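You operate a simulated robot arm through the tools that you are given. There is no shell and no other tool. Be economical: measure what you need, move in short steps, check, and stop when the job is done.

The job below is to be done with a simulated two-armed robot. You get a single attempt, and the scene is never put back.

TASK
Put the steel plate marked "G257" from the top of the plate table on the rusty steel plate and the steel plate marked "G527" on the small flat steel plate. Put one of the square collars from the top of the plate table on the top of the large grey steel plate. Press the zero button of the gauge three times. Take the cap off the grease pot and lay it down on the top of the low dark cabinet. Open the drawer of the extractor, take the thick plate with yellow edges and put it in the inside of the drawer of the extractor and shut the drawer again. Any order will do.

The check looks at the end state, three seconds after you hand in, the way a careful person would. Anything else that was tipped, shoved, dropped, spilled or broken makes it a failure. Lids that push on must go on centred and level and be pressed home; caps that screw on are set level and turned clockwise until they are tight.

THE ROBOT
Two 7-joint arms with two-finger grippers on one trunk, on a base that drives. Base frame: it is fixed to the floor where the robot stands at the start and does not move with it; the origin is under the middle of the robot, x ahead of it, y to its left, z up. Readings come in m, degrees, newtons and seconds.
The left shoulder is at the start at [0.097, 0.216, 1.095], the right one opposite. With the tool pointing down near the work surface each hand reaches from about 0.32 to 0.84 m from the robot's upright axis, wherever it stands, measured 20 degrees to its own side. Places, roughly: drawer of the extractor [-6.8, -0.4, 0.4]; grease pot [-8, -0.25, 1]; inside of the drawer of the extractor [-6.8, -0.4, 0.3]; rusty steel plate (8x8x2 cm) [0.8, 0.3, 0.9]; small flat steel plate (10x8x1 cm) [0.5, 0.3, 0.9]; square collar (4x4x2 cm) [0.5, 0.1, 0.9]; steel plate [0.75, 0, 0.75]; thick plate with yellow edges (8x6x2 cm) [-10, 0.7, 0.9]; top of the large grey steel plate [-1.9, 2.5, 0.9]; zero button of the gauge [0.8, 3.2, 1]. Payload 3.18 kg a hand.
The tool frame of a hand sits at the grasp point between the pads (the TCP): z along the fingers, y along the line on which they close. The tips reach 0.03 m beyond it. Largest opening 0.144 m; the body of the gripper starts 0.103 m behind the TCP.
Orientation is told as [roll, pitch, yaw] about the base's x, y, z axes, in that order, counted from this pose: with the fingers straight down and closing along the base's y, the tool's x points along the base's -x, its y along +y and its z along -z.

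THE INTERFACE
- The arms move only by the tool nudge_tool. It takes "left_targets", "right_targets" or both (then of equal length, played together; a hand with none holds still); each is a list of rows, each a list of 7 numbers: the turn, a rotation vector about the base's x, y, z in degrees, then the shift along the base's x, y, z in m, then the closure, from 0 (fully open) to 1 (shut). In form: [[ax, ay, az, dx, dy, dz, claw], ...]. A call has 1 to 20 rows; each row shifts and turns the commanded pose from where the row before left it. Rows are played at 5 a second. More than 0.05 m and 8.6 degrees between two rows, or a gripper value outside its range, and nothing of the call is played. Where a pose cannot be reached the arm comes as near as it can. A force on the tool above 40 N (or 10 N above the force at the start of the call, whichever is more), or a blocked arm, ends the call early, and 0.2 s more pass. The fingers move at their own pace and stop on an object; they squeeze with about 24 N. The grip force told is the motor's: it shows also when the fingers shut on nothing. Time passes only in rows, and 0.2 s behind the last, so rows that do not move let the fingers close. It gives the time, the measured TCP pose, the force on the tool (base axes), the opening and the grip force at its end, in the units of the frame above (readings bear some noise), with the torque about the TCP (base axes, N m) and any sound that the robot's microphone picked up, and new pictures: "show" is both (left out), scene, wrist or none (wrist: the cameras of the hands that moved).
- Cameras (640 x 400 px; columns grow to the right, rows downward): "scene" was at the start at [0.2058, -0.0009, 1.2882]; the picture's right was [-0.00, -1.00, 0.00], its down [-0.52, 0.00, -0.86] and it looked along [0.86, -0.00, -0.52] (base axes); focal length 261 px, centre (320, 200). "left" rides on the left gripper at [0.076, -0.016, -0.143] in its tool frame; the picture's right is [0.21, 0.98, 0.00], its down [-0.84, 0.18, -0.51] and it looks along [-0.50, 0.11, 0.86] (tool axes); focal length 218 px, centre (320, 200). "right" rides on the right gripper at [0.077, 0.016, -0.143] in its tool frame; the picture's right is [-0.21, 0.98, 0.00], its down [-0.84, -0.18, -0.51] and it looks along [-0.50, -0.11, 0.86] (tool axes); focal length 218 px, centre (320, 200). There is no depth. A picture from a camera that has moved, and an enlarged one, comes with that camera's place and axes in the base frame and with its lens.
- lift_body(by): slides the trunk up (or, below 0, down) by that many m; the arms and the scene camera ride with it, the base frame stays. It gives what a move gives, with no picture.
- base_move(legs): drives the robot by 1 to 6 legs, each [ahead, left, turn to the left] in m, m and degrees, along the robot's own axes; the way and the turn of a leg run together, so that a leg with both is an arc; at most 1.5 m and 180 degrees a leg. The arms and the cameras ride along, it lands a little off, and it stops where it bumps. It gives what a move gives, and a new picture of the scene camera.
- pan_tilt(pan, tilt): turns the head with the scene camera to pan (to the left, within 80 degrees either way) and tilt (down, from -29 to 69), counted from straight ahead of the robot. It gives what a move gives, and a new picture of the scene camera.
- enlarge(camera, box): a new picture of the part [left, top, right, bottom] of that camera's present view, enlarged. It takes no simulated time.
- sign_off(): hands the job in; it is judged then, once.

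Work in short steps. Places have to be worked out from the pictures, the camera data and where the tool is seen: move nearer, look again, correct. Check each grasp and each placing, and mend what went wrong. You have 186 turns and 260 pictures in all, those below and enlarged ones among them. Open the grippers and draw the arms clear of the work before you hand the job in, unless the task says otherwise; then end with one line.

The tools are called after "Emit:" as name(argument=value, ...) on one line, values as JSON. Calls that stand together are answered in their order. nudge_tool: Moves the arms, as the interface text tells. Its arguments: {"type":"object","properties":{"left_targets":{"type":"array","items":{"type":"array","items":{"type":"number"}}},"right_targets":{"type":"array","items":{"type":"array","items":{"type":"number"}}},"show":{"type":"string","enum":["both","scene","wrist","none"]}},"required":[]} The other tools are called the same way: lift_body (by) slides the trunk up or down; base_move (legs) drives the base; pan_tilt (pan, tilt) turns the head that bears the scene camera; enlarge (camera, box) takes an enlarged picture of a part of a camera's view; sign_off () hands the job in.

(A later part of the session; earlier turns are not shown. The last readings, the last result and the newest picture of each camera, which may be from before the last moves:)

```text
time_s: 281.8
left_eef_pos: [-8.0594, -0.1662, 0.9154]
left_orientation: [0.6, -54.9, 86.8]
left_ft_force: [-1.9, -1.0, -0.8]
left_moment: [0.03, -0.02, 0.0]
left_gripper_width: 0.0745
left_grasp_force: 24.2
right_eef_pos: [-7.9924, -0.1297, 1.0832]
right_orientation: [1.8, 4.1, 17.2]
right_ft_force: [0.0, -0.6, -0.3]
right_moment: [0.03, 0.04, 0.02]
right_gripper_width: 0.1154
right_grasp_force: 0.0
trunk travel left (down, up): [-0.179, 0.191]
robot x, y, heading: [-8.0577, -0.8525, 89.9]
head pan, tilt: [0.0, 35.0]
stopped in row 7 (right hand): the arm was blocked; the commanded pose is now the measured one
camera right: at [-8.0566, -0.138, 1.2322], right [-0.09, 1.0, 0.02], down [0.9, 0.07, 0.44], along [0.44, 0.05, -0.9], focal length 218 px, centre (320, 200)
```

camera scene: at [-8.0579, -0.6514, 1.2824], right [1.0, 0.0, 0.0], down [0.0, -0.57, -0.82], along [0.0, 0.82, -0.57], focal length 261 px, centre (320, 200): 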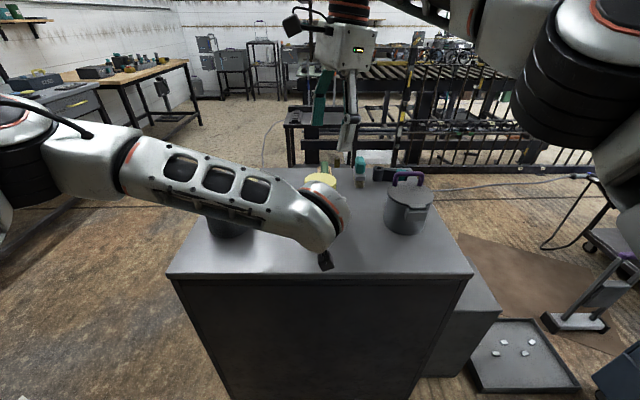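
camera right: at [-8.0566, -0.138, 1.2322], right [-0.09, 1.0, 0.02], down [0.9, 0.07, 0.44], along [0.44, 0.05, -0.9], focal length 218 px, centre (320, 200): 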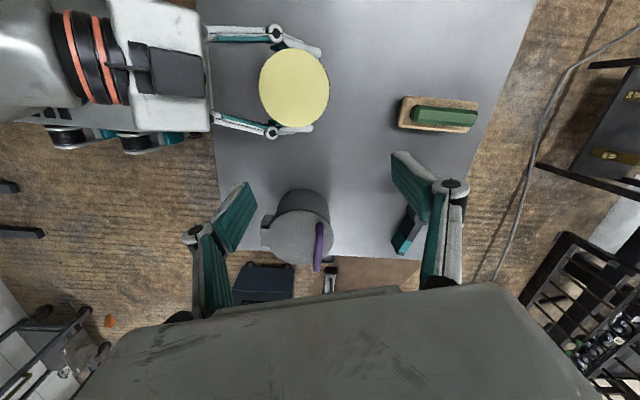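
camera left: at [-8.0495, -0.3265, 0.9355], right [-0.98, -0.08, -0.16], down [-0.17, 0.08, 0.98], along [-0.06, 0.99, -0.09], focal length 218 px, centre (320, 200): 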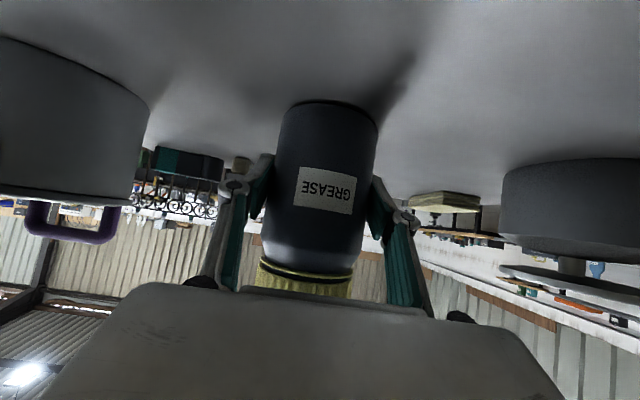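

The right arm keeps being deflected — probably a wrist limit in this posture. I rotate it back toward neutral yaw (90°), which also clears the left hand vertically.

Emit:
nudge_tool(right_targets=[[0, 0, 8, 0, 0, 0.005, 0.2], [0, 0, 8, 0, 0, 0.005, 0.2], [0, -1, 8, 0, 0, 0, 0.2], [0, -1, 8, 0, 0, 0, 0.2], [0, -1, 8, -0.005, 0, 0, 0.2], [0, -1, 8, -0.005, 0, 0, 0.2], [0, 0, 8, -0.01, -0.005, 0, 0.2], [0, 0, 8, -0.01, -0.005, 0, 0.2], [0, 0, 8, -0.01, -0.005, 0, 0.2], [0, 0, 0, 0, 0, 0, 0.2]], show="both")

```text
time_s: 282.5
left_eef_pos: [-8.0574, -0.1663, 0.916]
left_orientation: [0.6, -55.0, 86.8]
left_ft_force: [-0.2, 1.2, 0.1]
left_moment: [-0.16, 0.03, 0.02]
left_gripper_width: 0.0743
left_grasp_force: 23.7
right_eef_pos: [-7.9188, -0.1162, 1.1275]
right_orientation: [5.3, 8.1, 29.2]
right_ft_force: [0.6, 1.1, -0.4]
right_moment: [-0.03, 0.03, -0.03]
right_gripper_width: 0.115
right_grasp_force: 0.1
right hand out of reach, approached as far as the arm can: row 2, 3
trunk travel left (down, up): [-0.179, 0.191]
robot x, y, heading: [-8.0587, -0.8542, 89.9]
head pan, tilt: [0.0, 35.0]
stopped in row 3 (right hand): the arm was blocked; the commanded pose is now the measured one
camera scene: at [-8.0572, -0.651, 1.2823], right [1.0, 0.0, 0.0], down [0.0, -0.57, -0.82], along [0.0, 0.82, -0.57], focal length 261 px, centre (320, 200)
camera right: at [-7.9676, -0.1422, 1.28], right [-0.28, 0.96, 0.06], down [0.9, 0.24, 0.37], along [0.34, 0.16, -0.93], focal length 218 px, centre (320, 200)
```

scene: 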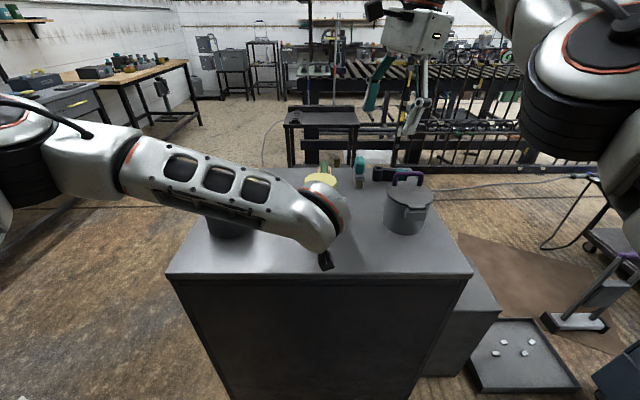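
right: 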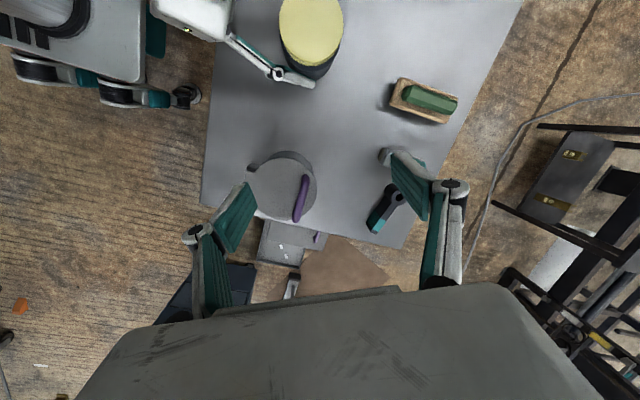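

The arm is over-extended. I pull the right hand back toward the robot's right side, straighten and rotate it to neutral there.

Emit:
nudge_tool(right_targets=[[0, 0, 0, 0.01, -0.04, 0.005, 0.2], [0, 0, 0, 0.01, -0.04, 0.005, 0.2], [0, 0, 0, 0.01, -0.04, 0, 0.2], [0, 0, 0, 0, -0.04, 0, 0.2], [0, -4, 6, 0, -0.04, 0, 0.2], [0, -4, 6, 0, -0.03, 0, 0.2], [0, 0, 8, 0, 0, 0, 0.2], [0, 0, 8, 0, 0, 0, 0.2], [0, 0, 8, 0, 0, 0, 0.2], [0, 0, 8, 0, 0, 0, 0.2], [0, 0, 8, 0, 0, 0, 0.2], [0, 0, 8, 0, 0, 0, 0.2], [0, 0, 0, 0, 0, 0, 0.2]], show="scene")

```text
time_s: 285.3
left_eef_pos: [-8.0577, -0.1661, 0.9164]
left_orientation: [0.6, -55.0, 86.8]
left_ft_force: [0.0, 0.0, -3.2]
left_moment: [0.01, 0.0, -0.02]
left_gripper_width: 0.0746
left_grasp_force: 24.0
right_eef_pos: [-7.8936, -0.346, 1.1359]
right_orientation: [0.7, 1.3, 89.1]
right_ft_force: [0.3, 0.2, 0.1]
right_moment: [0.03, 0.02, 0.02]
right_gripper_width: 0.1151
right_grasp_force: 0.2
trunk travel left (down, up): [-0.179, 0.191]
robot x, y, heading: [-8.0566, -0.8515, 89.9]
head pan, tilt: [0.0, 35.0]
camera scene: at [-8.0579, -0.6508, 1.2823], right [1.0, 0.0, 0.0], down [0.0, -0.57, -0.82], along [0.0, 0.82, -0.57], focal length 261 px, centre (320, 200)
```

scene: 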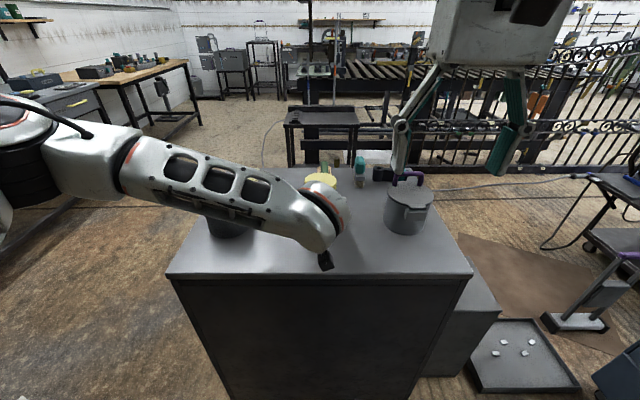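

Back in a good posture. I approach the cap with yaw 90°, lowering as I go.

Emit:
nudge_tool(right_targets=[[0, 0, 0, -0.02, 0.035, -0.015, 0.2], [0, 0, 0, -0.02, 0.035, -0.015, 0.2], [0, 0, 0, -0.02, 0.035, -0.015, 0.2], [0, 0, 0, -0.02, 0.035, -0.015, 0.2], [0, 0, 0, -0.028, 0.015, -0.01, 0.2], [0, 0, 0, -0.028, 0.015, -0.01, 0.2], [0, 0, 0, -0.027, 0.014, -0.01, 0.2], [0, 0, 0, 0, 0, 0, 0.2]], show="both")

```text
time_s: 287.1
left_eef_pos: [-8.0584, -0.1653, 0.9168]
left_orientation: [0.6, -55.0, 86.8]
left_ft_force: [0.3, 0.0, -3.1]
left_moment: [-0.05, 0.01, -0.01]
left_gripper_width: 0.0745
left_grasp_force: 24.2
right_eef_pos: [-8.0106, -0.1883, 1.0646]
right_orientation: [0.8, 1.3, 89.0]
right_ft_force: [0.0, -0.1, 0.7]
right_moment: [0.0, -0.02, 0.02]
right_gripper_width: 0.1154
right_grasp_force: 0.1
right hand out of reach, approached as far as the arm can: row 6, 7
trunk travel left (down, up): [-0.179, 0.191]
robot x, y, heading: [-8.0575, -0.8558, 89.5]
head pan, tilt: [0.0, 35.0]
camera scene: at [-8.0577, -0.6508, 1.2823], right [1.0, 0.0, 0.0], down [0.0, -0.57, -0.82], along [0.0, 0.82, -0.57], focal length 261 px, centre (320, 200)
camera right: at [-8.0247, -0.2625, 1.2091], right [-0.97, 0.23, 0.01], down [0.2, 0.85, 0.49], along [0.1, 0.48, -0.87], focal length 218 px, centre (320, 200)
```

scene: 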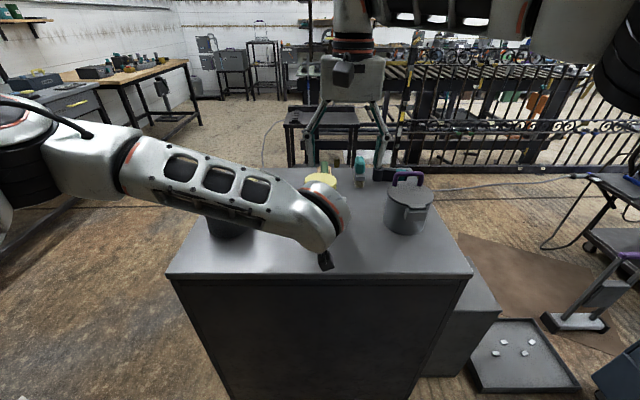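
right: 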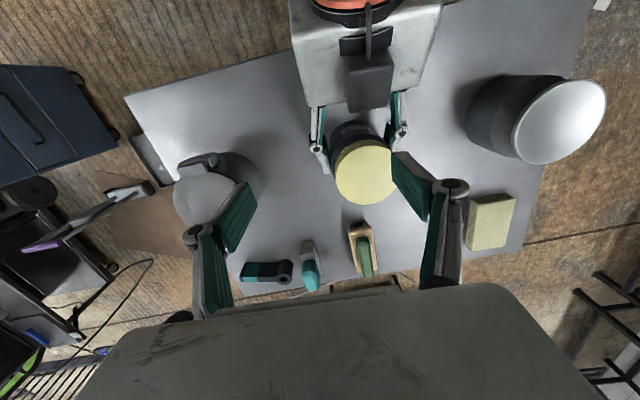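

I need the base closer and further left for the right arm. I release the jar, retreat the left hand to y≈-0.30, then shift the base.

Emit:
nudge_tool(left_targets=[[0, 0, 0, 0, 0, 0, 0.5], [0, 0, 0, 0, 0, 0, 0.3], [0, 0, 0, 0, -0.03, 0, 0.3], [0, 0, 0, 0, -0.04, 0, 0.3], [0, 0, 0, 0, -0.04, 0, 0.3], [0, 0, 0, 0, -0.025, 0, 0.3]], right_targets=[[0, 0, 0, 0, 0, 0, 0.2], [0, 0, 0, 0, 0, 0.01, 0.2], [0, 0, 0, 0, 0, 0.01, 0.2], [0, 0, 0, 0, 0, 0, 0.2], [0, 0, 0, 0, 0, 0, 0.2], [0, 0, 0, 0, 0, 0, 0.2]], show="none")

Emit:
base_move(legs=[[0, 0.1, 0], [0.05, 0, 0]])

```text
time_s: 288.5
left_eef_pos: [-8.058, -0.2985, 0.9159]
left_orientation: [0.6, -55.1, 86.8]
left_ft_force: [-0.6, -0.4, 0.3]
left_moment: [-0.01, -0.01, 0.05]
left_gripper_width: 0.1009
left_grasp_force: 0.1
right_eef_pos: [-8.0108, -0.19, 1.0646]
right_orientation: [0.9, 1.2, 88.9]
right_ft_force: [-0.8, -0.4, -0.5]
right_moment: [0.0, 0.02, 0.03]
right_gripper_width: 0.115
right_grasp_force: 0.0
right hand out of reach, approached as far as the arm can: row 2, 3
trunk travel left (down, up): [-0.179, 0.191]
robot x, y, heading: [-8.0592, -0.8545, 89.9]
head pan, tilt: [0.0, 35.0]
```

```text
time_s: 290.6
left_eef_pos: [-8.1581, -0.2481, 0.9146]
left_orientation: [0.6, -55.0, 87.0]
left_ft_force: [0.4, 0.2, -0.7]
left_moment: [0.01, -0.03, 0.03]
left_gripper_width: 0.101
left_grasp_force: 0.1
right_eef_pos: [-8.1105, -0.1383, 1.0643]
right_orientation: [0.8, 1.2, 89.0]
right_ft_force: [0.4, 0.0, 0.1]
right_moment: [-0.05, 0.0, 0.02]
right_gripper_width: 0.1152
right_grasp_force: 0.0
trunk travel left (down, up): [-0.179, 0.191]
robot x, y, heading: [-8.1582, -0.8007, 89.9]
head pan, tilt: [0.0, 35.0]
camera scene: at [-8.1582, -0.6003, 1.2823], right [1.0, 0.0, 0.0], down [0.0, -0.57, -0.82], along [0.0, 0.82, -0.57], focal length 261 px, centre (320, 200)
```

scene: 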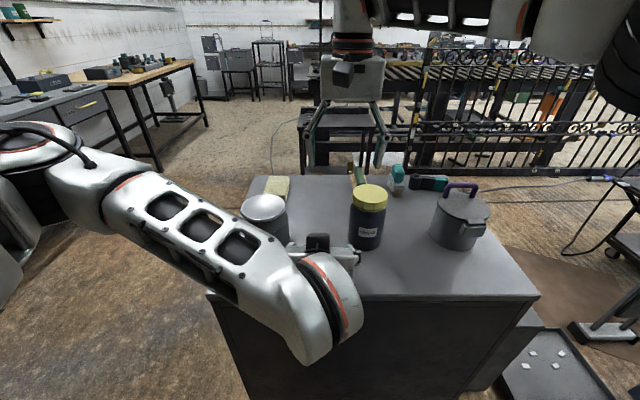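

Now I bring the left hand over in x, then forward to the jar again.

Emit:
nudge_tool(left_targets=[[0, 0, 0, 0.033, -0.01, 0, 0.3], [0, 0, 0, 0.033, 0, 0, 0.3], [0, 0, 0, 0.034, 0, 0, 0.3], [0, 0, 0, 0, 0.03, 0, 0.3], [0, 0, 0, 0, 0.03, 0, 0.3], [0, 0, 0, 0, 0.031, 0, 0.3], [0, 0, 0, 0, 0, 0, 0.3]], show="wrist")

```text
time_s: 292.2
left_eef_pos: [-8.0589, -0.1679, 0.9145]
left_orientation: [0.6, -55.0, 86.9]
left_ft_force: [0.0, 1.0, -0.6]
left_moment: [0.0, -0.03, -0.02]
left_gripper_width: 0.101
left_grasp_force: 0.1
right_eef_pos: [-8.1115, -0.1382, 1.0641]
right_orientation: [0.8, 1.1, 88.9]
right_ft_force: [1.1, 0.6, -0.4]
right_moment: [0.02, -0.01, 0.02]
right_gripper_width: 0.115
right_grasp_force: 0.1
trunk travel left (down, up): [-0.179, 0.191]
robot x, y, heading: [-8.1567, -0.7998, 90.1]
head pan, tilt: [0.0, 35.0]
camera left: at [-8.0496, -0.329, 0.9342], right [-0.98, -0.07, -0.17], down [-0.17, 0.07, 0.98], along [-0.06, 0.99, -0.09], focal length 218 px, centre (320, 200)
```

left: 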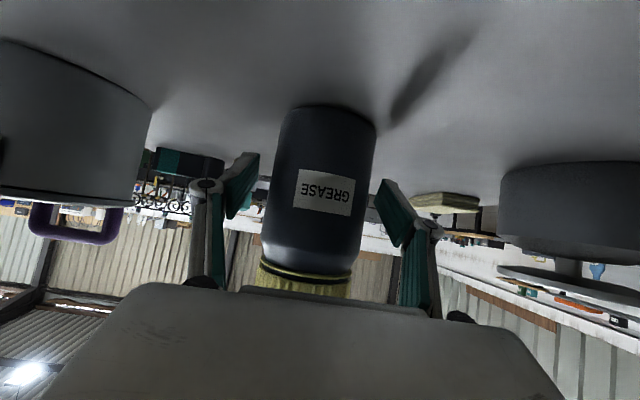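

Excellent, the left fits. Close it on the jar while the right centres over the cap (straight, at z 1.05).

Emit:
nudge_tool(left_targets=[[0, 0, 0, 0, 0, 0, 0.5], [0, 0, 0, 0, 0, 0, 0.9], [0, 0, 0, 0, 0, 0, 0.9], [0, 0, 0, 0, 0, 0, 0.9], [0, 0, 0, 0, 0, 0, 0.9]], right_targets=[[0, 0, 0, 0.015, -0.006, 0, 0.2], [0, 0, 0, 0.015, -0.006, 0, 0.2], [0, 0, 0, 0.015, -0.006, -0.01, 0.2], [0, 0, 0, 0.007, -0.004, -0.01, 0.2], [0, 0, 0, 0, 0, 0, 0.2]], show="both")

```text
time_s: 293.4
left_eef_pos: [-8.0579, -0.1688, 0.9143]
left_orientation: [0.5, -55.0, 86.9]
left_ft_force: [-0.3, 1.0, 0.8]
left_moment: [0.01, -0.04, 0.0]
left_gripper_width: 0.0746
left_grasp_force: 24.2
right_eef_pos: [-8.0605, -0.1611, 1.0458]
right_orientation: [0.8, 1.3, 89.0]
right_ft_force: [0.0, 0.4, -0.3]
right_moment: [0.02, -0.02, 0.02]
right_gripper_width: 0.1154
right_grasp_force: 0.0
trunk travel left (down, up): [-0.179, 0.191]
robot x, y, heading: [-8.158, -0.8026, 89.9]
head pan, tilt: [0.0, 35.0]
camera scene: at [-8.1582, -0.6013, 1.2824], right [1.0, 0.0, 0.0], down [0.0, -0.57, -0.82], along [0.0, 0.82, -0.57], focal length 261 px, centre (320, 200)
camera right: at [-8.0746, -0.2346, 1.19], right [-0.97, 0.23, 0.01], down [0.2, 0.85, 0.49], along [0.1, 0.48, -0.87], focal length 218 px, centre (320, 200)
camera left: at [-8.0498, -0.3289, 0.9338], right [-0.98, -0.07, -0.17], down [-0.17, 0.08, 0.98], along [-0.06, 0.99, -0.09], focal length 218 px, centre (320, 200)
```

scene: 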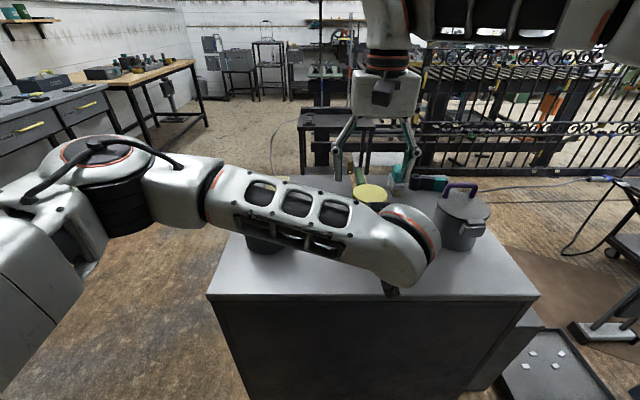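
right: 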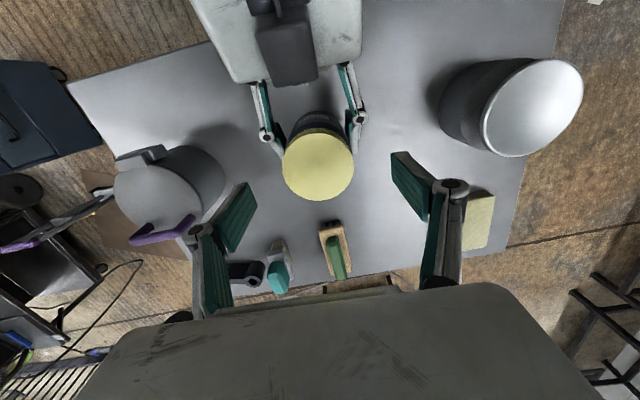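
left: 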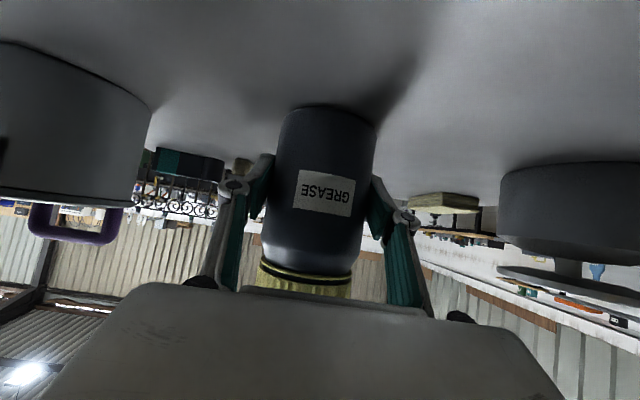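

Both in place. I pre-rotate the right wrist -40° and descend on the cap.

Emit:
nudge_tool(right_targets=[[0, 0, -8, 0, 0, 0, 0.2], [0, 0, -8, 0, 0, 0, 0.2], [0, 0, -8, 0, 0, 0, 0.2], [0, 0, -8, 0, 0, 0, 0.2], [0, 0, -8, 0.001, -0.001, 0, 0.2], [0, 0, 0, 0, 0, -0.02, 0.2], [0, 0, 0, 0, 0, -0.02, 0.2], [0, 0, 0, 0, 0, -0.006, 0.3], [0, 0, 0, 0, 0, 0, 0.3]], show="wrist")

```text
time_s: 295.4
left_eef_pos: [-8.0588, -0.1685, 0.9142]
left_orientation: [0.6, -55.1, 86.9]
left_ft_force: [0.0, -0.5, 2.5]
left_moment: [0.02, 0.04, 0.0]
left_gripper_width: 0.075
left_grasp_force: 23.6
right_eef_pos: [-8.058, -0.1638, 0.9968]
right_orientation: [0.8, 1.3, 49.0]
right_ft_force: [0.8, 0.4, -1.3]
right_moment: [-0.01, 0.04, -0.02]
right_gripper_width: 0.1004
right_grasp_force: 0.0
trunk travel left (down, up): [-0.179, 0.191]
robot x, y, heading: [-8.1573, -0.8016, 89.7]
head pan, tilt: [0.0, 35.0]
camera right: at [-8.1163, -0.2104, 1.1421], right [-0.6, 0.8, 0.01], down [0.7, 0.52, 0.49], along [0.38, 0.3, -0.87], focal length 218 px, centre (320, 200)
```

right: 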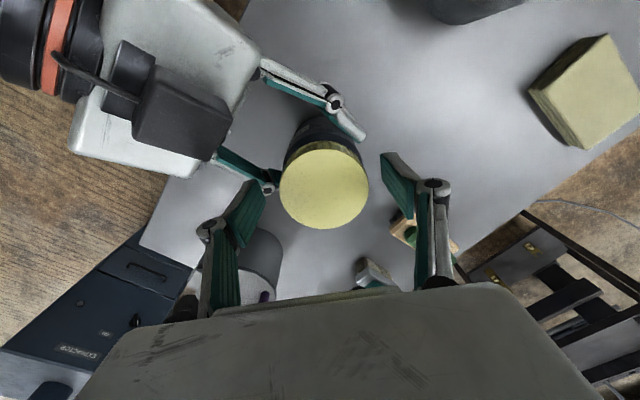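

Clear enough. I close on the cap and turn 16° to test that only the cap moves.

Emit:
nudge_tool(right_targets=[[0, 0, 0, 0, 0, 0, 0.5], [0, 0, 0, 0, 0, 0, 0.9], [0, 0, 0, 0, 0, 0, 0.9], [0, 0, 0, 0, 0, 0, 0.9], [0, 0, 4, 0, 0, 0, 0.9], [0, 0, 4, 0, 0, 0, 0.9], [0, 0, 4, 0, 0, 0, 0.9], [0, 0, 4, 0, 0, 0, 0.9], [0, 0, 0, 0, 0, 0, 0.9]], show="wrist")

Emit:
enlarge(camera="left", box=[220, 80, 440, 310])

```text
time_s: 297.4
left_eef_pos: [-8.0595, -0.1686, 0.9139]
left_orientation: [0.6, -55.0, 86.9]
left_ft_force: [10.1, 2.1, 1.3]
left_moment: [-0.31, 0.2, -0.13]
left_gripper_width: 0.0747
left_grasp_force: 23.7
right_eef_pos: [-8.0591, -0.1621, 0.9986]
right_orientation: [0.8, 1.3, 65.1]
right_ft_force: [-8.3, -2.6, 3.1]
right_moment: [-0.06, 0.26, 0.04]
right_gripper_width: 0.0695
right_grasp_force: 24.3
trunk travel left (down, up): [-0.179, 0.191]
robot x, y, heading: [-8.1613, -0.8055, 89.9]
head pan, tilt: [0.0, 35.0]
camera right: at [-8.1013, -0.2237, 1.1429], right [-0.8, 0.6, 0.01], down [0.53, 0.7, 0.49], along [0.29, 0.39, -0.87], focal length 218 px, centre (320, 200)
```

right: 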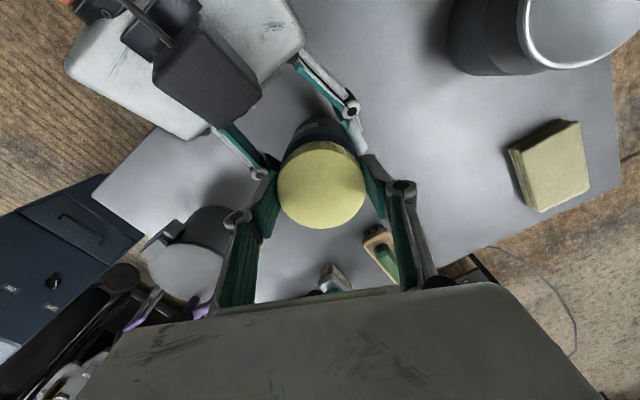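

```text
1.74 times, centred on (330, 195) of left
camera zoom: at [-8.0497, -0.329, 0.9338], right [-0.98, -0.07, -0.17], down [-0.17, 0.07, 0.98], along [-0.06, 0.99, -0.09], focal length 380 px, centre (303, 209)
```

zoom: 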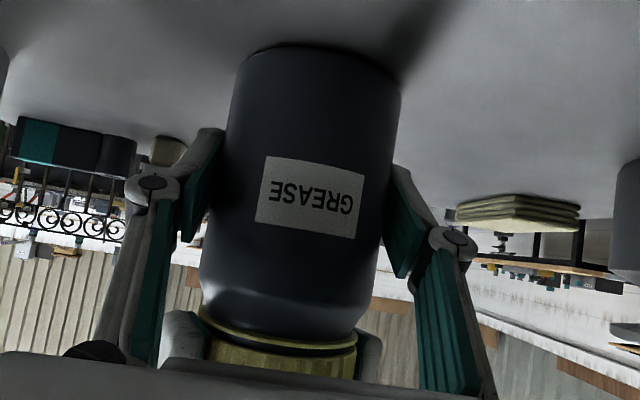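

The jar's label stays put: only the cap turns. I continue 96°.

Emit:
nudge_tool(right_targets=[[0, 0, 8, 0, 0, 0, 0.9], [0, 0, 8, 0, 0, 0, 0.9], [0, 0, 8, 0, 0, 0, 0.9], [0, 0, 8, 0, 0, 0, 0.9], [0, 0, 8, 0, 0, 0, 0.9], [0, 0, 8, 0, 0, 0, 0.9], [0, 0, 8, 0, 0, 0.001, 0.9], [0, 0, 8, 0, 0, 0, 0.9], [0, 0, 8, 0, 0, 0, 0.9], [0, 0, 8, 0, 0, 0, 0.9], [0, 0, 8, 0, 0, 0, 0.9], [0, 0, 8, 0, 0, 0, 0.9], [0, 0, 0, 0, 0, 0, 0.9]], show="wrist")

Emit:
enlarge(camera="left", box=[220, 80, 440, 310])

```text
time_s: 300.2
left_eef_pos: [-8.0596, -0.1684, 0.9146]
left_orientation: [0.6, -55.0, 86.8]
left_ft_force: [-10.7, 0.9, 3.8]
left_moment: [0.13, -0.23, 0.16]
left_gripper_width: 0.0748
left_grasp_force: 24.4
right_eef_pos: [-8.0575, -0.162, 0.9996]
right_orientation: [0.7, 1.4, 101.0]
right_ft_force: [10.0, -1.4, -2.6]
right_moment: [0.07, -0.45, -0.02]
right_gripper_width: 0.0693
right_grasp_force: 24.6
right hand out of reach, approached as far as the arm can: row 5, 6, 7, 8, 9, 10, 11, 12
trunk travel left (down, up): [-0.179, 0.191]
robot x, y, heading: [-8.1611, -0.8042, 90.1]
head pan, tilt: [0.0, 35.0]
camera right: at [-8.0572, -0.2373, 1.1434], right [-1.0, 0.02, 0.01], down [0.02, 0.87, 0.49], along [0.0, 0.49, -0.87], focal length 218 px, centre (320, 200)
```

right: 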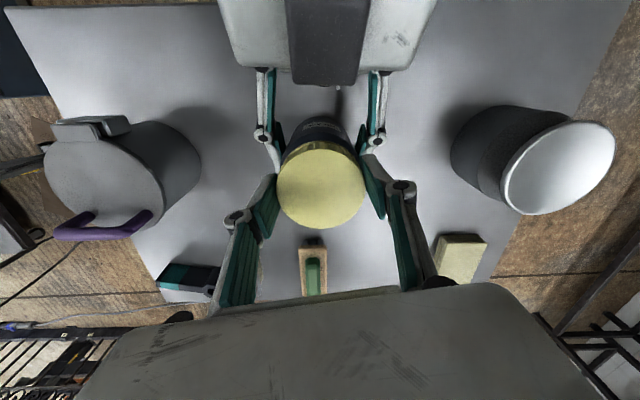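

```text
1.74 times, centred on (330, 195) of left
camera zoom: at [-8.0502, -0.3287, 0.9337], right [-0.98, -0.08, -0.16], down [-0.17, 0.07, 0.98], along [-0.06, 0.99, -0.09], focal length 380 px, centre (303, 209)
```

zoom: 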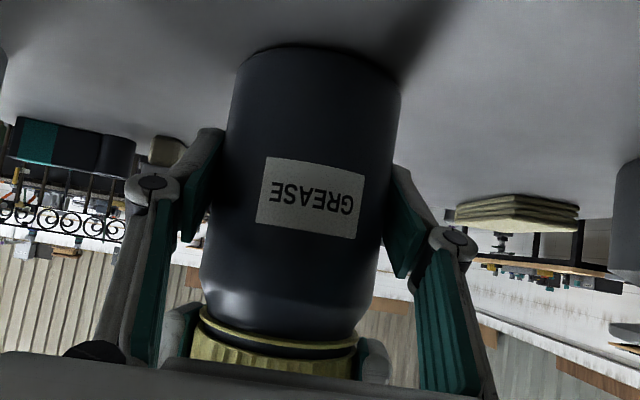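

Wrist limit at yaw ≈101°. I release, raise 3 cm, rotate back, and read the yaw.

Emit:
nudge_tool(right_targets=[[0, 0, 0, 0, 0, 0, 0.6], [0, 0, 0, 0, 0, 0, 0.25], [0, 0, 0, 0, 0, 0.03, 0.25], [0, 0, -8.5, 0, 0, 0, 0.25], [0, 0, -8.5, 0, 0, 0, 0.25], [0, 0, -8.5, 0, 0, 0, 0.25], [0, 0, -8.5, 0, 0, 0, 0.25], [0, 0, -8.5, 0, 0, 0, 0.25], [0, 0, -8.5, 0, 0, 0, 0.25], [0, 0, -8.5, 0, 0, 0, 0.25], [0, 0, -8.5, 0, 0, 0, 0.25], [0, 0, -8.5, 0, 0, 0, 0.25], [0, 0, -8.5, 0, 0, 0, 0.25], [0, 0, -8.5, 0, 0, 0, 0.25], [0, 0, -8.5, 0, 0, 0, 0.25], [0, 0, 0, 0, 0, 0, 0.25]], show="wrist")

```text
time_s: 303.6
left_eef_pos: [-8.0589, -0.1688, 0.9146]
left_orientation: [0.6, -55.0, 86.9]
left_ft_force: [-4.9, -7.5, 0.6]
left_moment: [1.17, -0.45, -0.31]
left_gripper_width: 0.0746
left_grasp_force: 23.7
right_eef_pos: [-8.0582, -0.1609, 0.9982]
right_orientation: [0.9, 1.4, -1.1]
right_ft_force: [4.2, 8.7, 1.5]
right_moment: [-0.29, 0.11, 0.35]
right_gripper_width: 0.1031
right_grasp_force: 0.1
right hand out of reach, approached as far as the arm can: row 3
trunk travel left (down, up): [-0.179, 0.191]
robot x, y, heading: [-8.1625, -0.7988, 90.2]
head pan, tilt: [0.0, 35.0]
camera right: at [-8.1295, -0.1468, 1.1427], right [0.23, 0.97, 0.01], down [0.85, -0.2, 0.49], along [0.47, -0.1, -0.87], focal length 218 px, centre (320, 200)
```

right: 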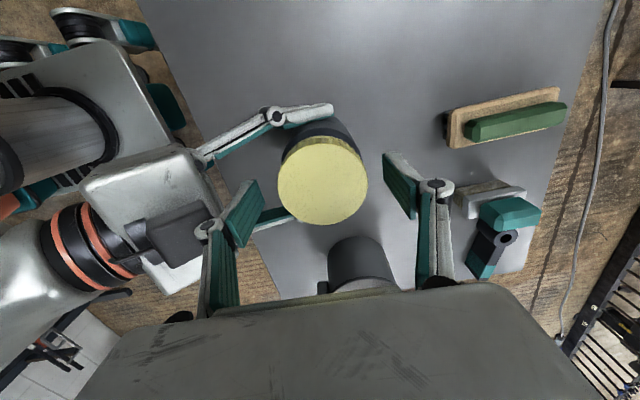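

Now at yaw -1° (slight touch with the left palm, relieved upon closing). I close and turn another ~100°.

Emit:
nudge_tool(right_targets=[[0, 0, 0, 0, 0, 0, 0.6], [0, 0, 0, 0, 0, 0, 0.9], [0, 0, 0, 0, 0, 0, 0.9], [0, 0, 8, 0, 0, 0, 0.9], [0, 0, 8, 0, 0, 0, 0.9], [0, 0, 8, 0, 0, 0, 0.9], [0, 0, 8, 0, 0, 0, 0.9], [0, 0, 8, 0, 0, 0, 0.9], [0, 0, 8, 0, 0, 0, 0.9], [0, 0, 8, 0, 0, 0.001, 0.9], [0, 0, 8, 0, 0, 0, 0.9], [0, 0, 8, 0, 0, 0, 0.9], [0, 0, 8, 0, 0, 0, 0.9], [0, 0, 8, 0, 0, 0, 0.9], [0, 0, 8, 0, 0, 0, 0.9], [0, 0, 0, 0, 0, 0, 0.9]], show="wrist")

Emit:
enlarge(camera="left", box=[220, 80, 440, 310])

```text
time_s: 307.0
left_eef_pos: [-8.0587, -0.1681, 0.9142]
left_orientation: [0.6, -55.1, 87.0]
left_ft_force: [-8.2, -10.0, 2.3]
left_moment: [-0.14, -0.29, 0.13]
left_gripper_width: 0.0745
left_grasp_force: 23.6
right_eef_pos: [-8.0587, -0.1625, 0.9993]
right_orientation: [0.7, 1.4, 95.1]
right_ft_force: [9.6, 5.3, 4.7]
right_moment: [0.11, -0.54, -0.02]
right_gripper_width: 0.0691
right_grasp_force: 23.7
trunk travel left (down, up): [-0.179, 0.191]
robot x, y, heading: [-8.1604, -0.8032, 89.6]
head pan, tilt: [0.0, 35.0]
camera right: at [-8.0656, -0.2376, 1.1442], right [-0.99, 0.12, 0.01], down [0.11, 0.87, 0.49], along [0.05, 0.48, -0.87], focal length 218 px, centre (320, 200)
```

right: 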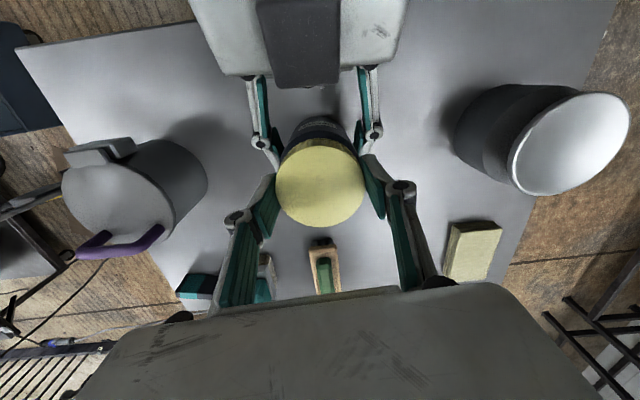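

```text
1.74 times, centred on (330, 195) of left
camera zoom: at [-8.05, -0.329, 0.934], right [-0.98, -0.08, -0.17], down [-0.17, 0.07, 0.98], along [-0.06, 0.99, -0.09], focal length 380 px, centre (303, 209)
```

zoom: 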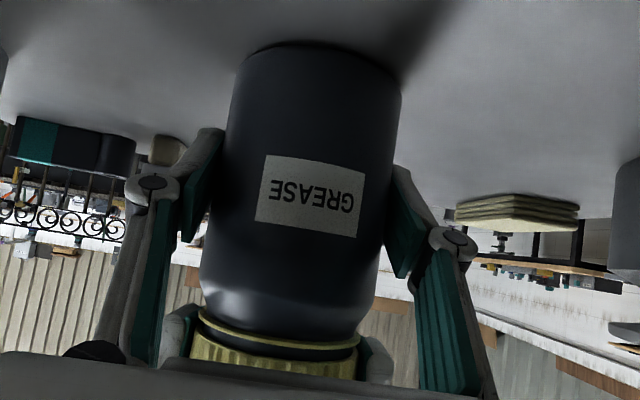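

Cap turned about 150° so far. Another cycle: release, rotate back, regrip.

Emit:
nudge_tool(right_targets=[[0, 0, 0, 0, 0, 0, 0.6], [0, 0, 0, 0, 0, 0, 0.3], [0, 0, -8.5, 0, 0, 0, 0.3], [0, 0, -8.5, 0, 0, 0, 0.3], [0, 0, -8.5, 0, 0, 0, 0.3], [0, 0, -8.5, 0, 0, 0, 0.3], [0, 0, -8.5, 0, 0, 0, 0.3], [0, 0, -8.5, 0, 0, 0, 0.3], [0, 0, -8.5, 0, 0, 0, 0.3], [0, 0, -8.5, 0, 0, 0, 0.3], [0, 0, -8.5, 0, 0, 0, 0.3], [0, 0, -8.5, 0, 0, 0, 0.3], [0, 0, -5, 0, 0, 0, 0.3], [0, 0, 0, 0, 0, 0, 0.6], [0, 0, 0, 0, 0, 0, 0.9], [0, 0, 0, 0, 0, 0, 0.9], [0, 0, 0, 0, 0, 0, 0.9]], show="none")

Emit:
nudge_tool(right_targets=[[0, 0, 8, 0, 0, 0, 0.9], [0, 0, 8, 0, 0, 0, 0.9], [0, 0, 8, 0, 0, 0, 0.9], [0, 0, 8, 0, 0, 0, 0.9], [0, 0, 8, 0, 0, 0, 0.9], [0, 0, 8, 0, 0, 0.001, 0.9], [0, 0, 8, 0, 0, 0, 0.9], [0, 0, 8, 0, 0, 0, 0.9], [0, 0, 8, 0, 0, 0, 0.9], [0, 0, 8, 0, 0, 0, 0.9], [0, 0, 8, 0, 0, 0, 0.9], [0, 0, 0, 0, 0, 0, 0.9]], show="wrist")

Emit:
enlarge(camera="left", box=[220, 80, 440, 310])

```text
time_s: 310.6
left_eef_pos: [-8.0574, -0.1682, 0.9151]
left_orientation: [0.7, -55.0, 86.9]
left_ft_force: [-1.3, -0.8, 5.6]
left_moment: [0.11, 0.08, -0.01]
left_gripper_width: 0.0744
left_grasp_force: 23.7
right_eef_pos: [-8.0594, -0.1613, 0.9992]
right_orientation: [0.7, 1.4, 5.0]
right_ft_force: [0.3, 2.8, 2.2]
right_moment: [0.08, 0.02, -0.01]
right_gripper_width: 0.0676
right_grasp_force: 23.9
trunk travel left (down, up): [-0.179, 0.191]
robot x, y, heading: [-8.1585, -0.8071, 90.0]
head pan, tilt: [0.0, 35.0]
```

```text
time_s: 313.2
left_eef_pos: [-8.0588, -0.1676, 0.9149]
left_orientation: [0.5, -55.0, 87.0]
left_ft_force: [-5.6, 0.7, 2.8]
left_moment: [-0.43, -0.31, 0.11]
left_gripper_width: 0.0745
left_grasp_force: 23.9
right_eef_pos: [-8.0578, -0.1618, 1.0]
right_orientation: [0.8, 1.3, 93.0]
right_ft_force: [7.4, -1.4, 1.5]
right_moment: [-0.08, -0.33, -0.04]
right_gripper_width: 0.0674
right_grasp_force: 23.6
trunk travel left (down, up): [-0.179, 0.191]
robot x, y, heading: [-8.1581, -0.8052, 90.0]
head pan, tilt: [0.0, 35.0]
camera right: at [-8.0676, -0.2365, 1.1444], right [-0.99, 0.16, 0.01], down [0.14, 0.86, 0.49], along [0.07, 0.48, -0.87], focal length 218 px, centre (320, 200)
```

right: 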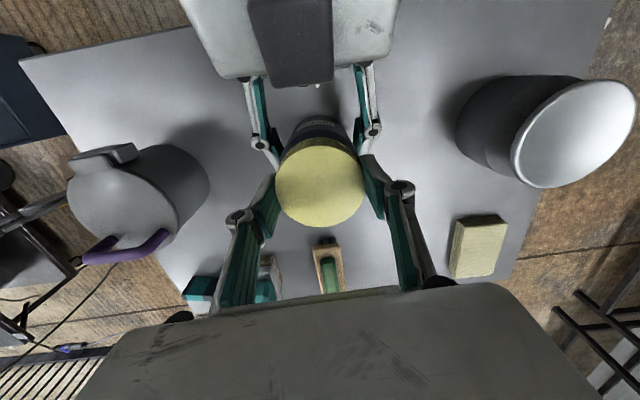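

```text
1.74 times, centred on (330, 195) of left
camera zoom: at [-8.0498, -0.3291, 0.9338], right [-0.98, -0.08, -0.17], down [-0.17, 0.08, 0.98], along [-0.06, 0.99, -0.09], focal length 380 px, centre (303, 209)
```

zoom: 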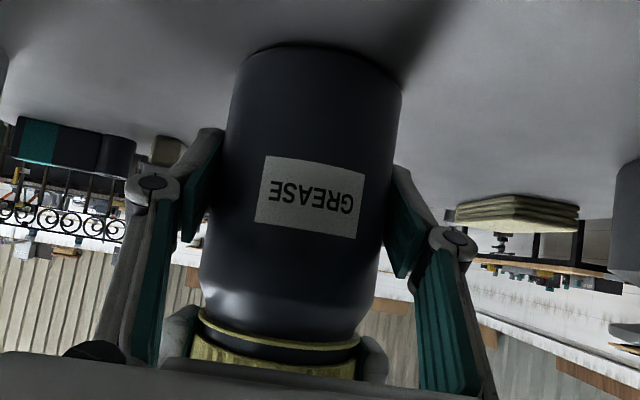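

The dark gap under the knurled part looks larger. I test a gentle 4 mm lift.

Emit:
nudge_tool(right_targets=[[0, 0, 0, 0, 0, 0.002, 0.9], [0, 0, 0, 0, 0, 0.002, 0.9], [0, 0, 0, 0, 0, 0, 0.9]], show="none")

Emit:
enlarge(camera="left", box=[220, 80, 440, 310])

```text
time_s: 314.0
left_eef_pos: [-8.0584, -0.168, 0.915]
left_orientation: [0.7, -55.2, 87.0]
left_ft_force: [-4.3, -3.4, 13.5]
left_moment: [0.11, -0.13, 0.0]
left_gripper_width: 0.0746
left_grasp_force: 23.9
right_eef_pos: [-8.058, -0.1611, 1.0017]
right_orientation: [0.7, 1.4, 93.1]
right_ft_force: [3.9, 3.0, -17.0]
right_moment: [0.16, -0.22, -0.02]
right_gripper_width: 0.0672
right_grasp_force: 23.8
trunk travel left (down, up): [-0.179, 0.191]
robot x, y, heading: [-8.1624, -0.802, 90.2]
head pan, tilt: [0.0, 35.0]
```

```text
1.74 times, centred on (330, 195) of left
camera zoom: at [-8.0495, -0.3285, 0.9344], right [-0.98, -0.07, -0.17], down [-0.17, 0.07, 0.98], along [-0.06, 0.99, -0.08], focal length 380 px, centre (303, 209)
```

zoom: 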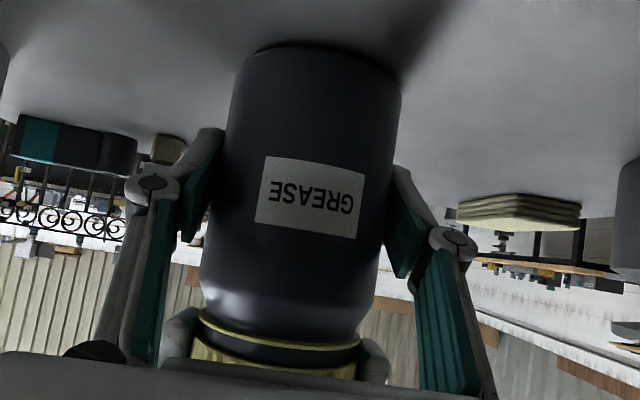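

Still threaded. I relieve the pull and do another cycle.

Emit:
nudge_tool(right_targets=[[0, 0, 0, 0, 0, -0.003, 0.9], [0, 0, 0, 0, 0, 0, 0.6], [0, 0, 0, 0, 0, 0, 0.3], [0, 0, -8.5, 0, 0, 0, 0.3], [0, 0, -8.5, 0, 0, 0, 0.3], [0, 0, -8.5, 0, 0, 0, 0.3], [0, 0, -8.5, 0, 0, 0, 0.3], [0, 0, -8.5, 0, 0, 0, 0.3], [0, 0, -8.5, 0, 0, 0, 0.3], [0, 0, -8.5, 0, 0, 0, 0.3], [0, 0, -8.5, 0, 0, 0, 0.3], [0, 0, -8.5, 0, 0, 0, 0.3], [0, 0, -8.5, 0, 0, 0, 0.3], [0, 0, -5, 0, 0, 0, 0.3], [0, 0, 0, 0, 0, 0, 0.6], [0, 0, 0, 0, 0, 0, 0.9], [0, 0, 0, 0, 0, 0, 0.9], [0, 0, 0, 0, 0, 0, 0.9]], show="none")

Emit:
nudge_tool(right_targets=[[0, 0, 8, 0, 0, 0, 0.9], [0, 0, 8, 0, 0, 0, 0.9], [0, 0, 8, 0, 0, 0.001, 0.9], [0, 0, 8, 0, 0, 0, 0.9], [0, 0, 8, 0, 0, 0, 0.9], [0, 0, 8, 0, 0, 0.001, 0.9], [0, 0, 8, 0, 0, 0, 0.9], [0, 0, 8, 0, 0, 0, 0.9], [0, 0, 8, 0, 0, 0.001, 0.9], [0, 0, 8, 0, 0, 0, 0.9], [0, 0, 8, 0, 0, 0, 0.9], [0, 0, 0, 0, 0, 0.002, 0.9], [0, 0, 0, 0, 0, 0.0, 0.9]], show="none")

Emit:
enlarge(camera="left", box=[220, 80, 440, 310])

```text
time_s: 317.8
left_eef_pos: [-8.058, -0.1683, 0.914]
left_orientation: [0.6, -55.1, 86.9]
left_ft_force: [0.9, -4.0, -0.5]
left_moment: [0.19, 0.01, 0.01]
left_gripper_width: 0.0745
left_grasp_force: 23.9
right_eef_pos: [-8.0599, -0.1617, 1.0001]
right_orientation: [0.8, 1.3, 3.0]
right_ft_force: [0.3, 5.2, 1.4]
right_moment: [0.14, -0.02, -0.02]
right_gripper_width: 0.0692
right_grasp_force: 23.6
trunk travel left (down, up): [-0.179, 0.191]
robot x, y, heading: [-8.163, -0.8024, 90.1]
head pan, tilt: [0.0, 35.0]
```

```text
time_s: 320.6
left_eef_pos: [-8.059, -0.168, 0.9143]
left_orientation: [0.6, -55.1, 86.9]
left_ft_force: [-0.2, -0.1, -0.1]
left_moment: [-0.08, 0.03, -0.02]
left_gripper_width: 0.0746
left_grasp_force: 24.6
right_eef_pos: [-8.0593, -0.162, 1.0072]
right_orientation: [0.8, 1.3, 91.1]
right_ft_force: [-0.7, 0.8, 0.4]
right_moment: [0.02, -0.03, 0.01]
right_gripper_width: 0.0693
right_grasp_force: 24.2
trunk travel left (down, up): [-0.179, 0.191]
robot x, y, heading: [-8.161, -0.8036, 90.0]
head pan, tilt: [0.0, 35.0]
```

```text
1.74 times, centred on (330, 195) of left
camera zoom: at [-8.0498, -0.3289, 0.9336], right [-0.98, -0.07, -0.17], down [-0.17, 0.08, 0.98], along [-0.06, 0.99, -0.09], focal length 380 px, centre (303, 209)
```

zoom: 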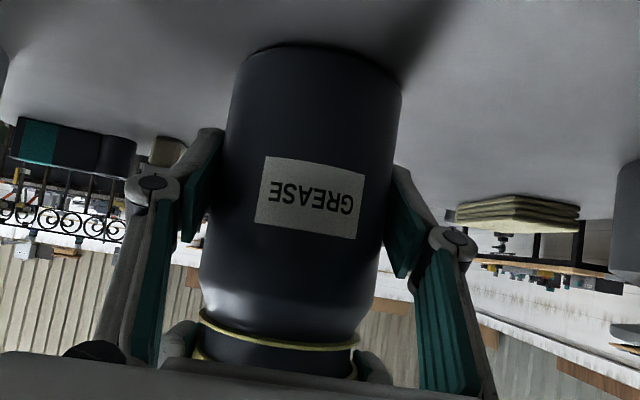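

Forces vanished and the gap widened — the cap is free. I lift it.

Emit:
nudge_tool(right_targets=[[0, 0, 0, 0, 0, 0.01, 0.9], [0, 0, 0, 0, 0, 0.015, 0.9], [0, 0, 0, 0, 0, 0.015, 0.9], [0, 0, 0, 0, 0, 0, 0.9]], show="both")

```text
time_s: 321.6
left_eef_pos: [-8.0585, -0.1679, 0.9137]
left_orientation: [0.6, -55.0, 86.9]
left_ft_force: [0.3, -0.2, 0.8]
left_moment: [-0.11, -0.01, -0.01]
left_gripper_width: 0.0746
left_grasp_force: 23.7
right_eef_pos: [-8.0598, -0.1635, 1.0458]
right_orientation: [0.8, 1.4, 91.0]
right_ft_force: [0.8, 0.4, 0.1]
right_moment: [-0.02, 0.04, 0.0]
right_gripper_width: 0.0691
right_grasp_force: 24.3
trunk travel left (down, up): [-0.179, 0.191]
robot x, y, heading: [-8.1593, -0.8022, 89.8]
head pan, tilt: [0.0, 35.0]
camera scene: at [-8.1582, -0.6011, 1.2823], right [1.0, 0.0, 0.0], down [0.0, -0.57, -0.82], along [0.0, 0.82, -0.57], focal length 261 px, centre (320, 200)
camera right: at [-8.0715, -0.2366, 1.1907], right [-0.98, 0.19, 0.01], down [0.17, 0.86, 0.49], along [0.09, 0.48, -0.87], focal length 218 px, centre (320, 200)
```

scene: 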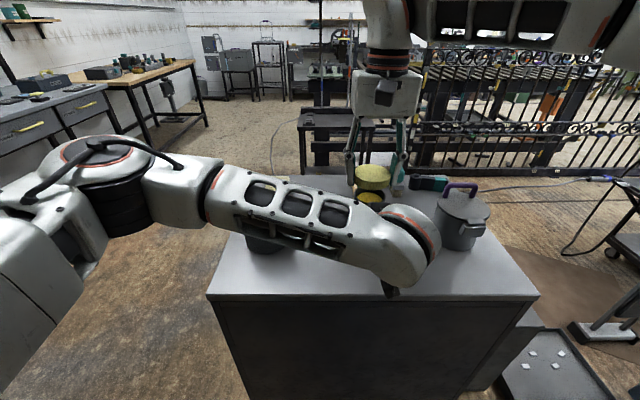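
right: 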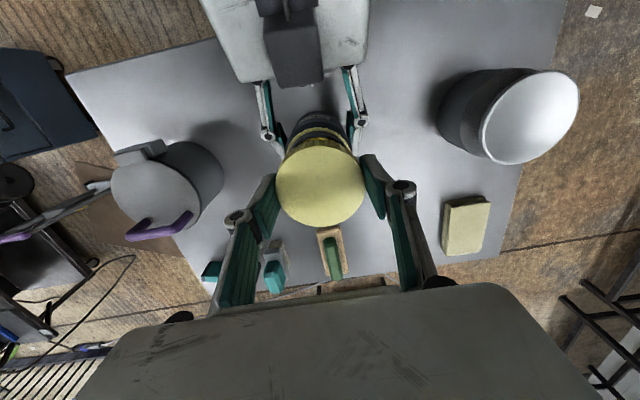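

Cap is off. I release the jar and withdraw the left hand back, up and to the left.

Emit:
nudge_tool(left_targets=[[0, 0, 0, 0, 0, 0, 0.6], [0, 0, 0, 0, 0, 0, 0.3], [0, 0, 0, 0, -0.03, 0, 0.3], [0, 0, 0, 0, -0.03, 0, 0.3], [0, 0, 0, 0, -0.035, 0, 0.3], [0, 0, 0, -0.02, -0.01, 0.03, 0.3], [-4, 0, 0, -0.03, -0.01, 0.03, 0.3], [-8, 0, 0, -0.03, -0.01, 0.03, 0.3], [-8, 0, 0, -0.03, -0.01, 0.01, 0.3], [-8, 0, 0, -0.03, -0.01, 0.01, 0.3], [0, 0, 0, 0, 0, 0, 0.3]], show="both")

```text
time_s: 324.0
left_eef_pos: [-8.1975, -0.3127, 1.0249]
left_orientation: [-1.1, -26.9, 88.0]
left_ft_force: [-0.3, 0.6, -0.3]
left_moment: [0.01, -0.03, 0.01]
left_gripper_width: 0.1009
left_grasp_force: 0.0
right_eef_pos: [-8.0591, -0.1605, 1.0456]
right_orientation: [0.9, 1.3, 91.0]
right_ft_force: [0.5, 0.2, 0.1]
right_moment: [0.01, 0.04, 0.02]
right_gripper_width: 0.0692
right_grasp_force: 24.2
trunk travel left (down, up): [-0.179, 0.191]
robot x, y, heading: [-8.1606, -0.8048, 90.1]
head pan, tilt: [0.0, 35.0]
camera scene: at [-8.1576, -0.6009, 1.2822], right [1.0, 0.0, 0.0], down [0.0, -0.57, -0.82], along [0.0, 0.82, -0.57], focal length 261 px, centre (320, 200)
camera left: at [-8.1894, -0.4455, 1.1179], right [-0.98, -0.14, -0.11], down [-0.17, 0.53, 0.83], along [-0.06, 0.84, -0.55], focal length 218 px, centre (320, 200)
```

scene: 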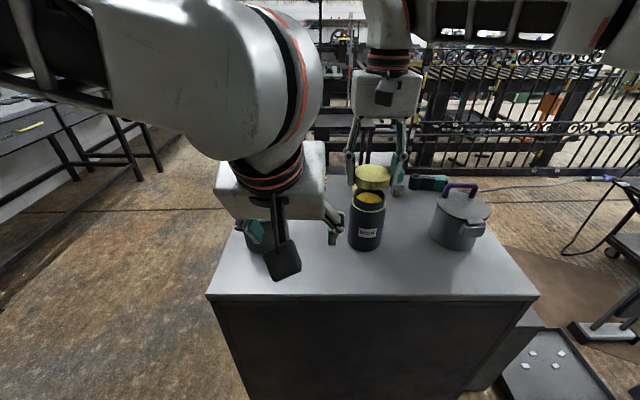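
left: 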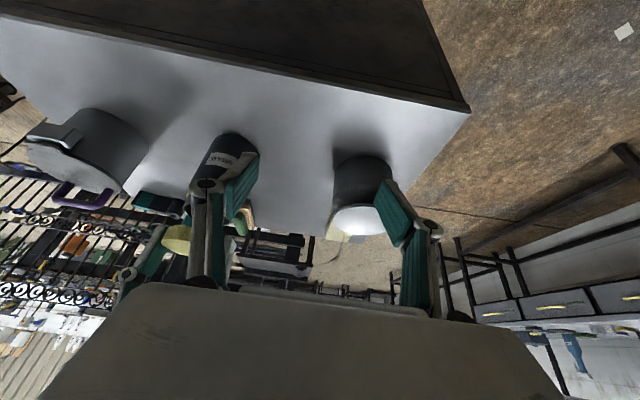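

I withdraw the left hand fully, and move the cap over the free front-right spot (-7.98, -0.285).

Emit:
nudge_tool(left_targets=[[-8, 0, 0, -0.005, -0.035, 0.015, 0.3], [-8, 0, 0, -0.005, -0.035, 0.015, 0.3], [-8, 0, 0, -0.005, -0.03, 0.01, 0.3], [0, 0, 0, 0, -0.02, 0, 0.3], [0, 0, 0, 0, 0, 0, 0.3], [0, 0, 0, 0, 0, 0, 0.3]], right_targets=[[0, 0, 0, 0.016, -0.025, 0, 0.9], [0, 0, 0, 0.016, -0.025, 0, 0.9], [0, 0, 0, 0.016, -0.025, 0, 0.9], [0, 0, 0, 0.016, -0.025, 0, 0.9], [0, 0, 0, 0.016, -0.025, -0.02, 0.9], [0, 0, 0, 0, 0, -0.02, 0.9]], show="both")

```text
time_s: 325.4
left_eef_pos: [-8.2144, -0.4337, 1.0663]
left_orientation: [-1.8, -3.0, 88.2]
left_ft_force: [-0.6, -0.4, 0.4]
left_moment: [-0.01, 0.01, 0.02]
left_gripper_width: 0.1009
left_grasp_force: 0.0
right_eef_pos: [-7.9781, -0.2869, 1.0039]
right_orientation: [0.7, 1.3, 91.1]
right_ft_force: [0.7, 1.4, -0.8]
right_moment: [0.0, -0.01, 0.0]
right_gripper_width: 0.0692
right_grasp_force: 23.7
trunk travel left (down, up): [-0.179, 0.191]
robot x, y, heading: [-8.1599, -0.8025, 89.7]
head pan, tilt: [0.0, 35.0]
camera scene: at [-8.1585, -0.6008, 1.2822], right [1.0, 0.0, 0.0], down [0.0, -0.57, -0.82], along [0.0, 0.82, -0.57], focal length 261 px, centre (320, 200)
camera right: at [-7.9899, -0.3597, 1.1476], right [-0.98, 0.19, 0.01], down [0.17, 0.86, 0.49], along [0.09, 0.48, -0.87], focal length 218 px, centre (320, 200)
camera left: at [-8.2061, -0.5162, 1.2054], right [-0.98, -0.18, -0.04], down [-0.17, 0.82, 0.54], along [-0.06, 0.54, -0.84], focal length 218 px, centre (320, 200)
```

scene: 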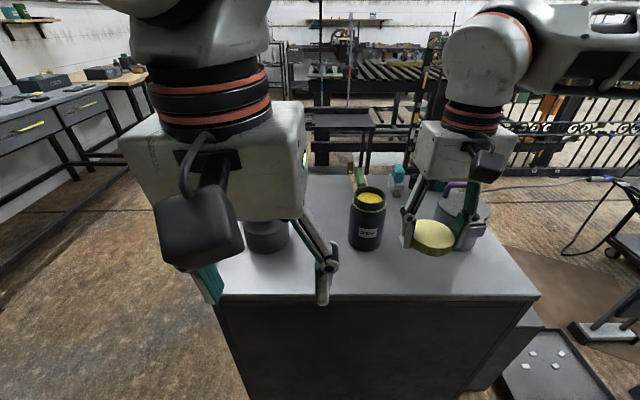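
right: 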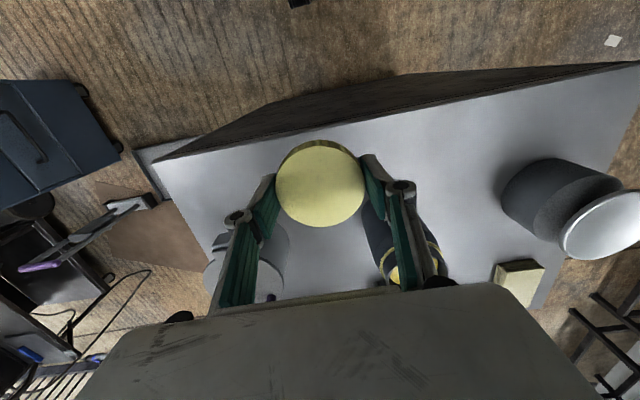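
left: 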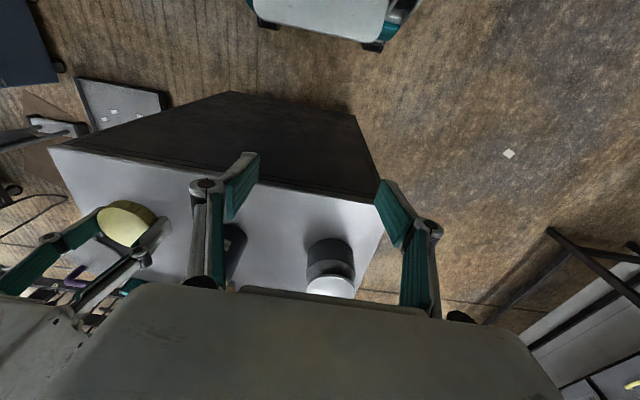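

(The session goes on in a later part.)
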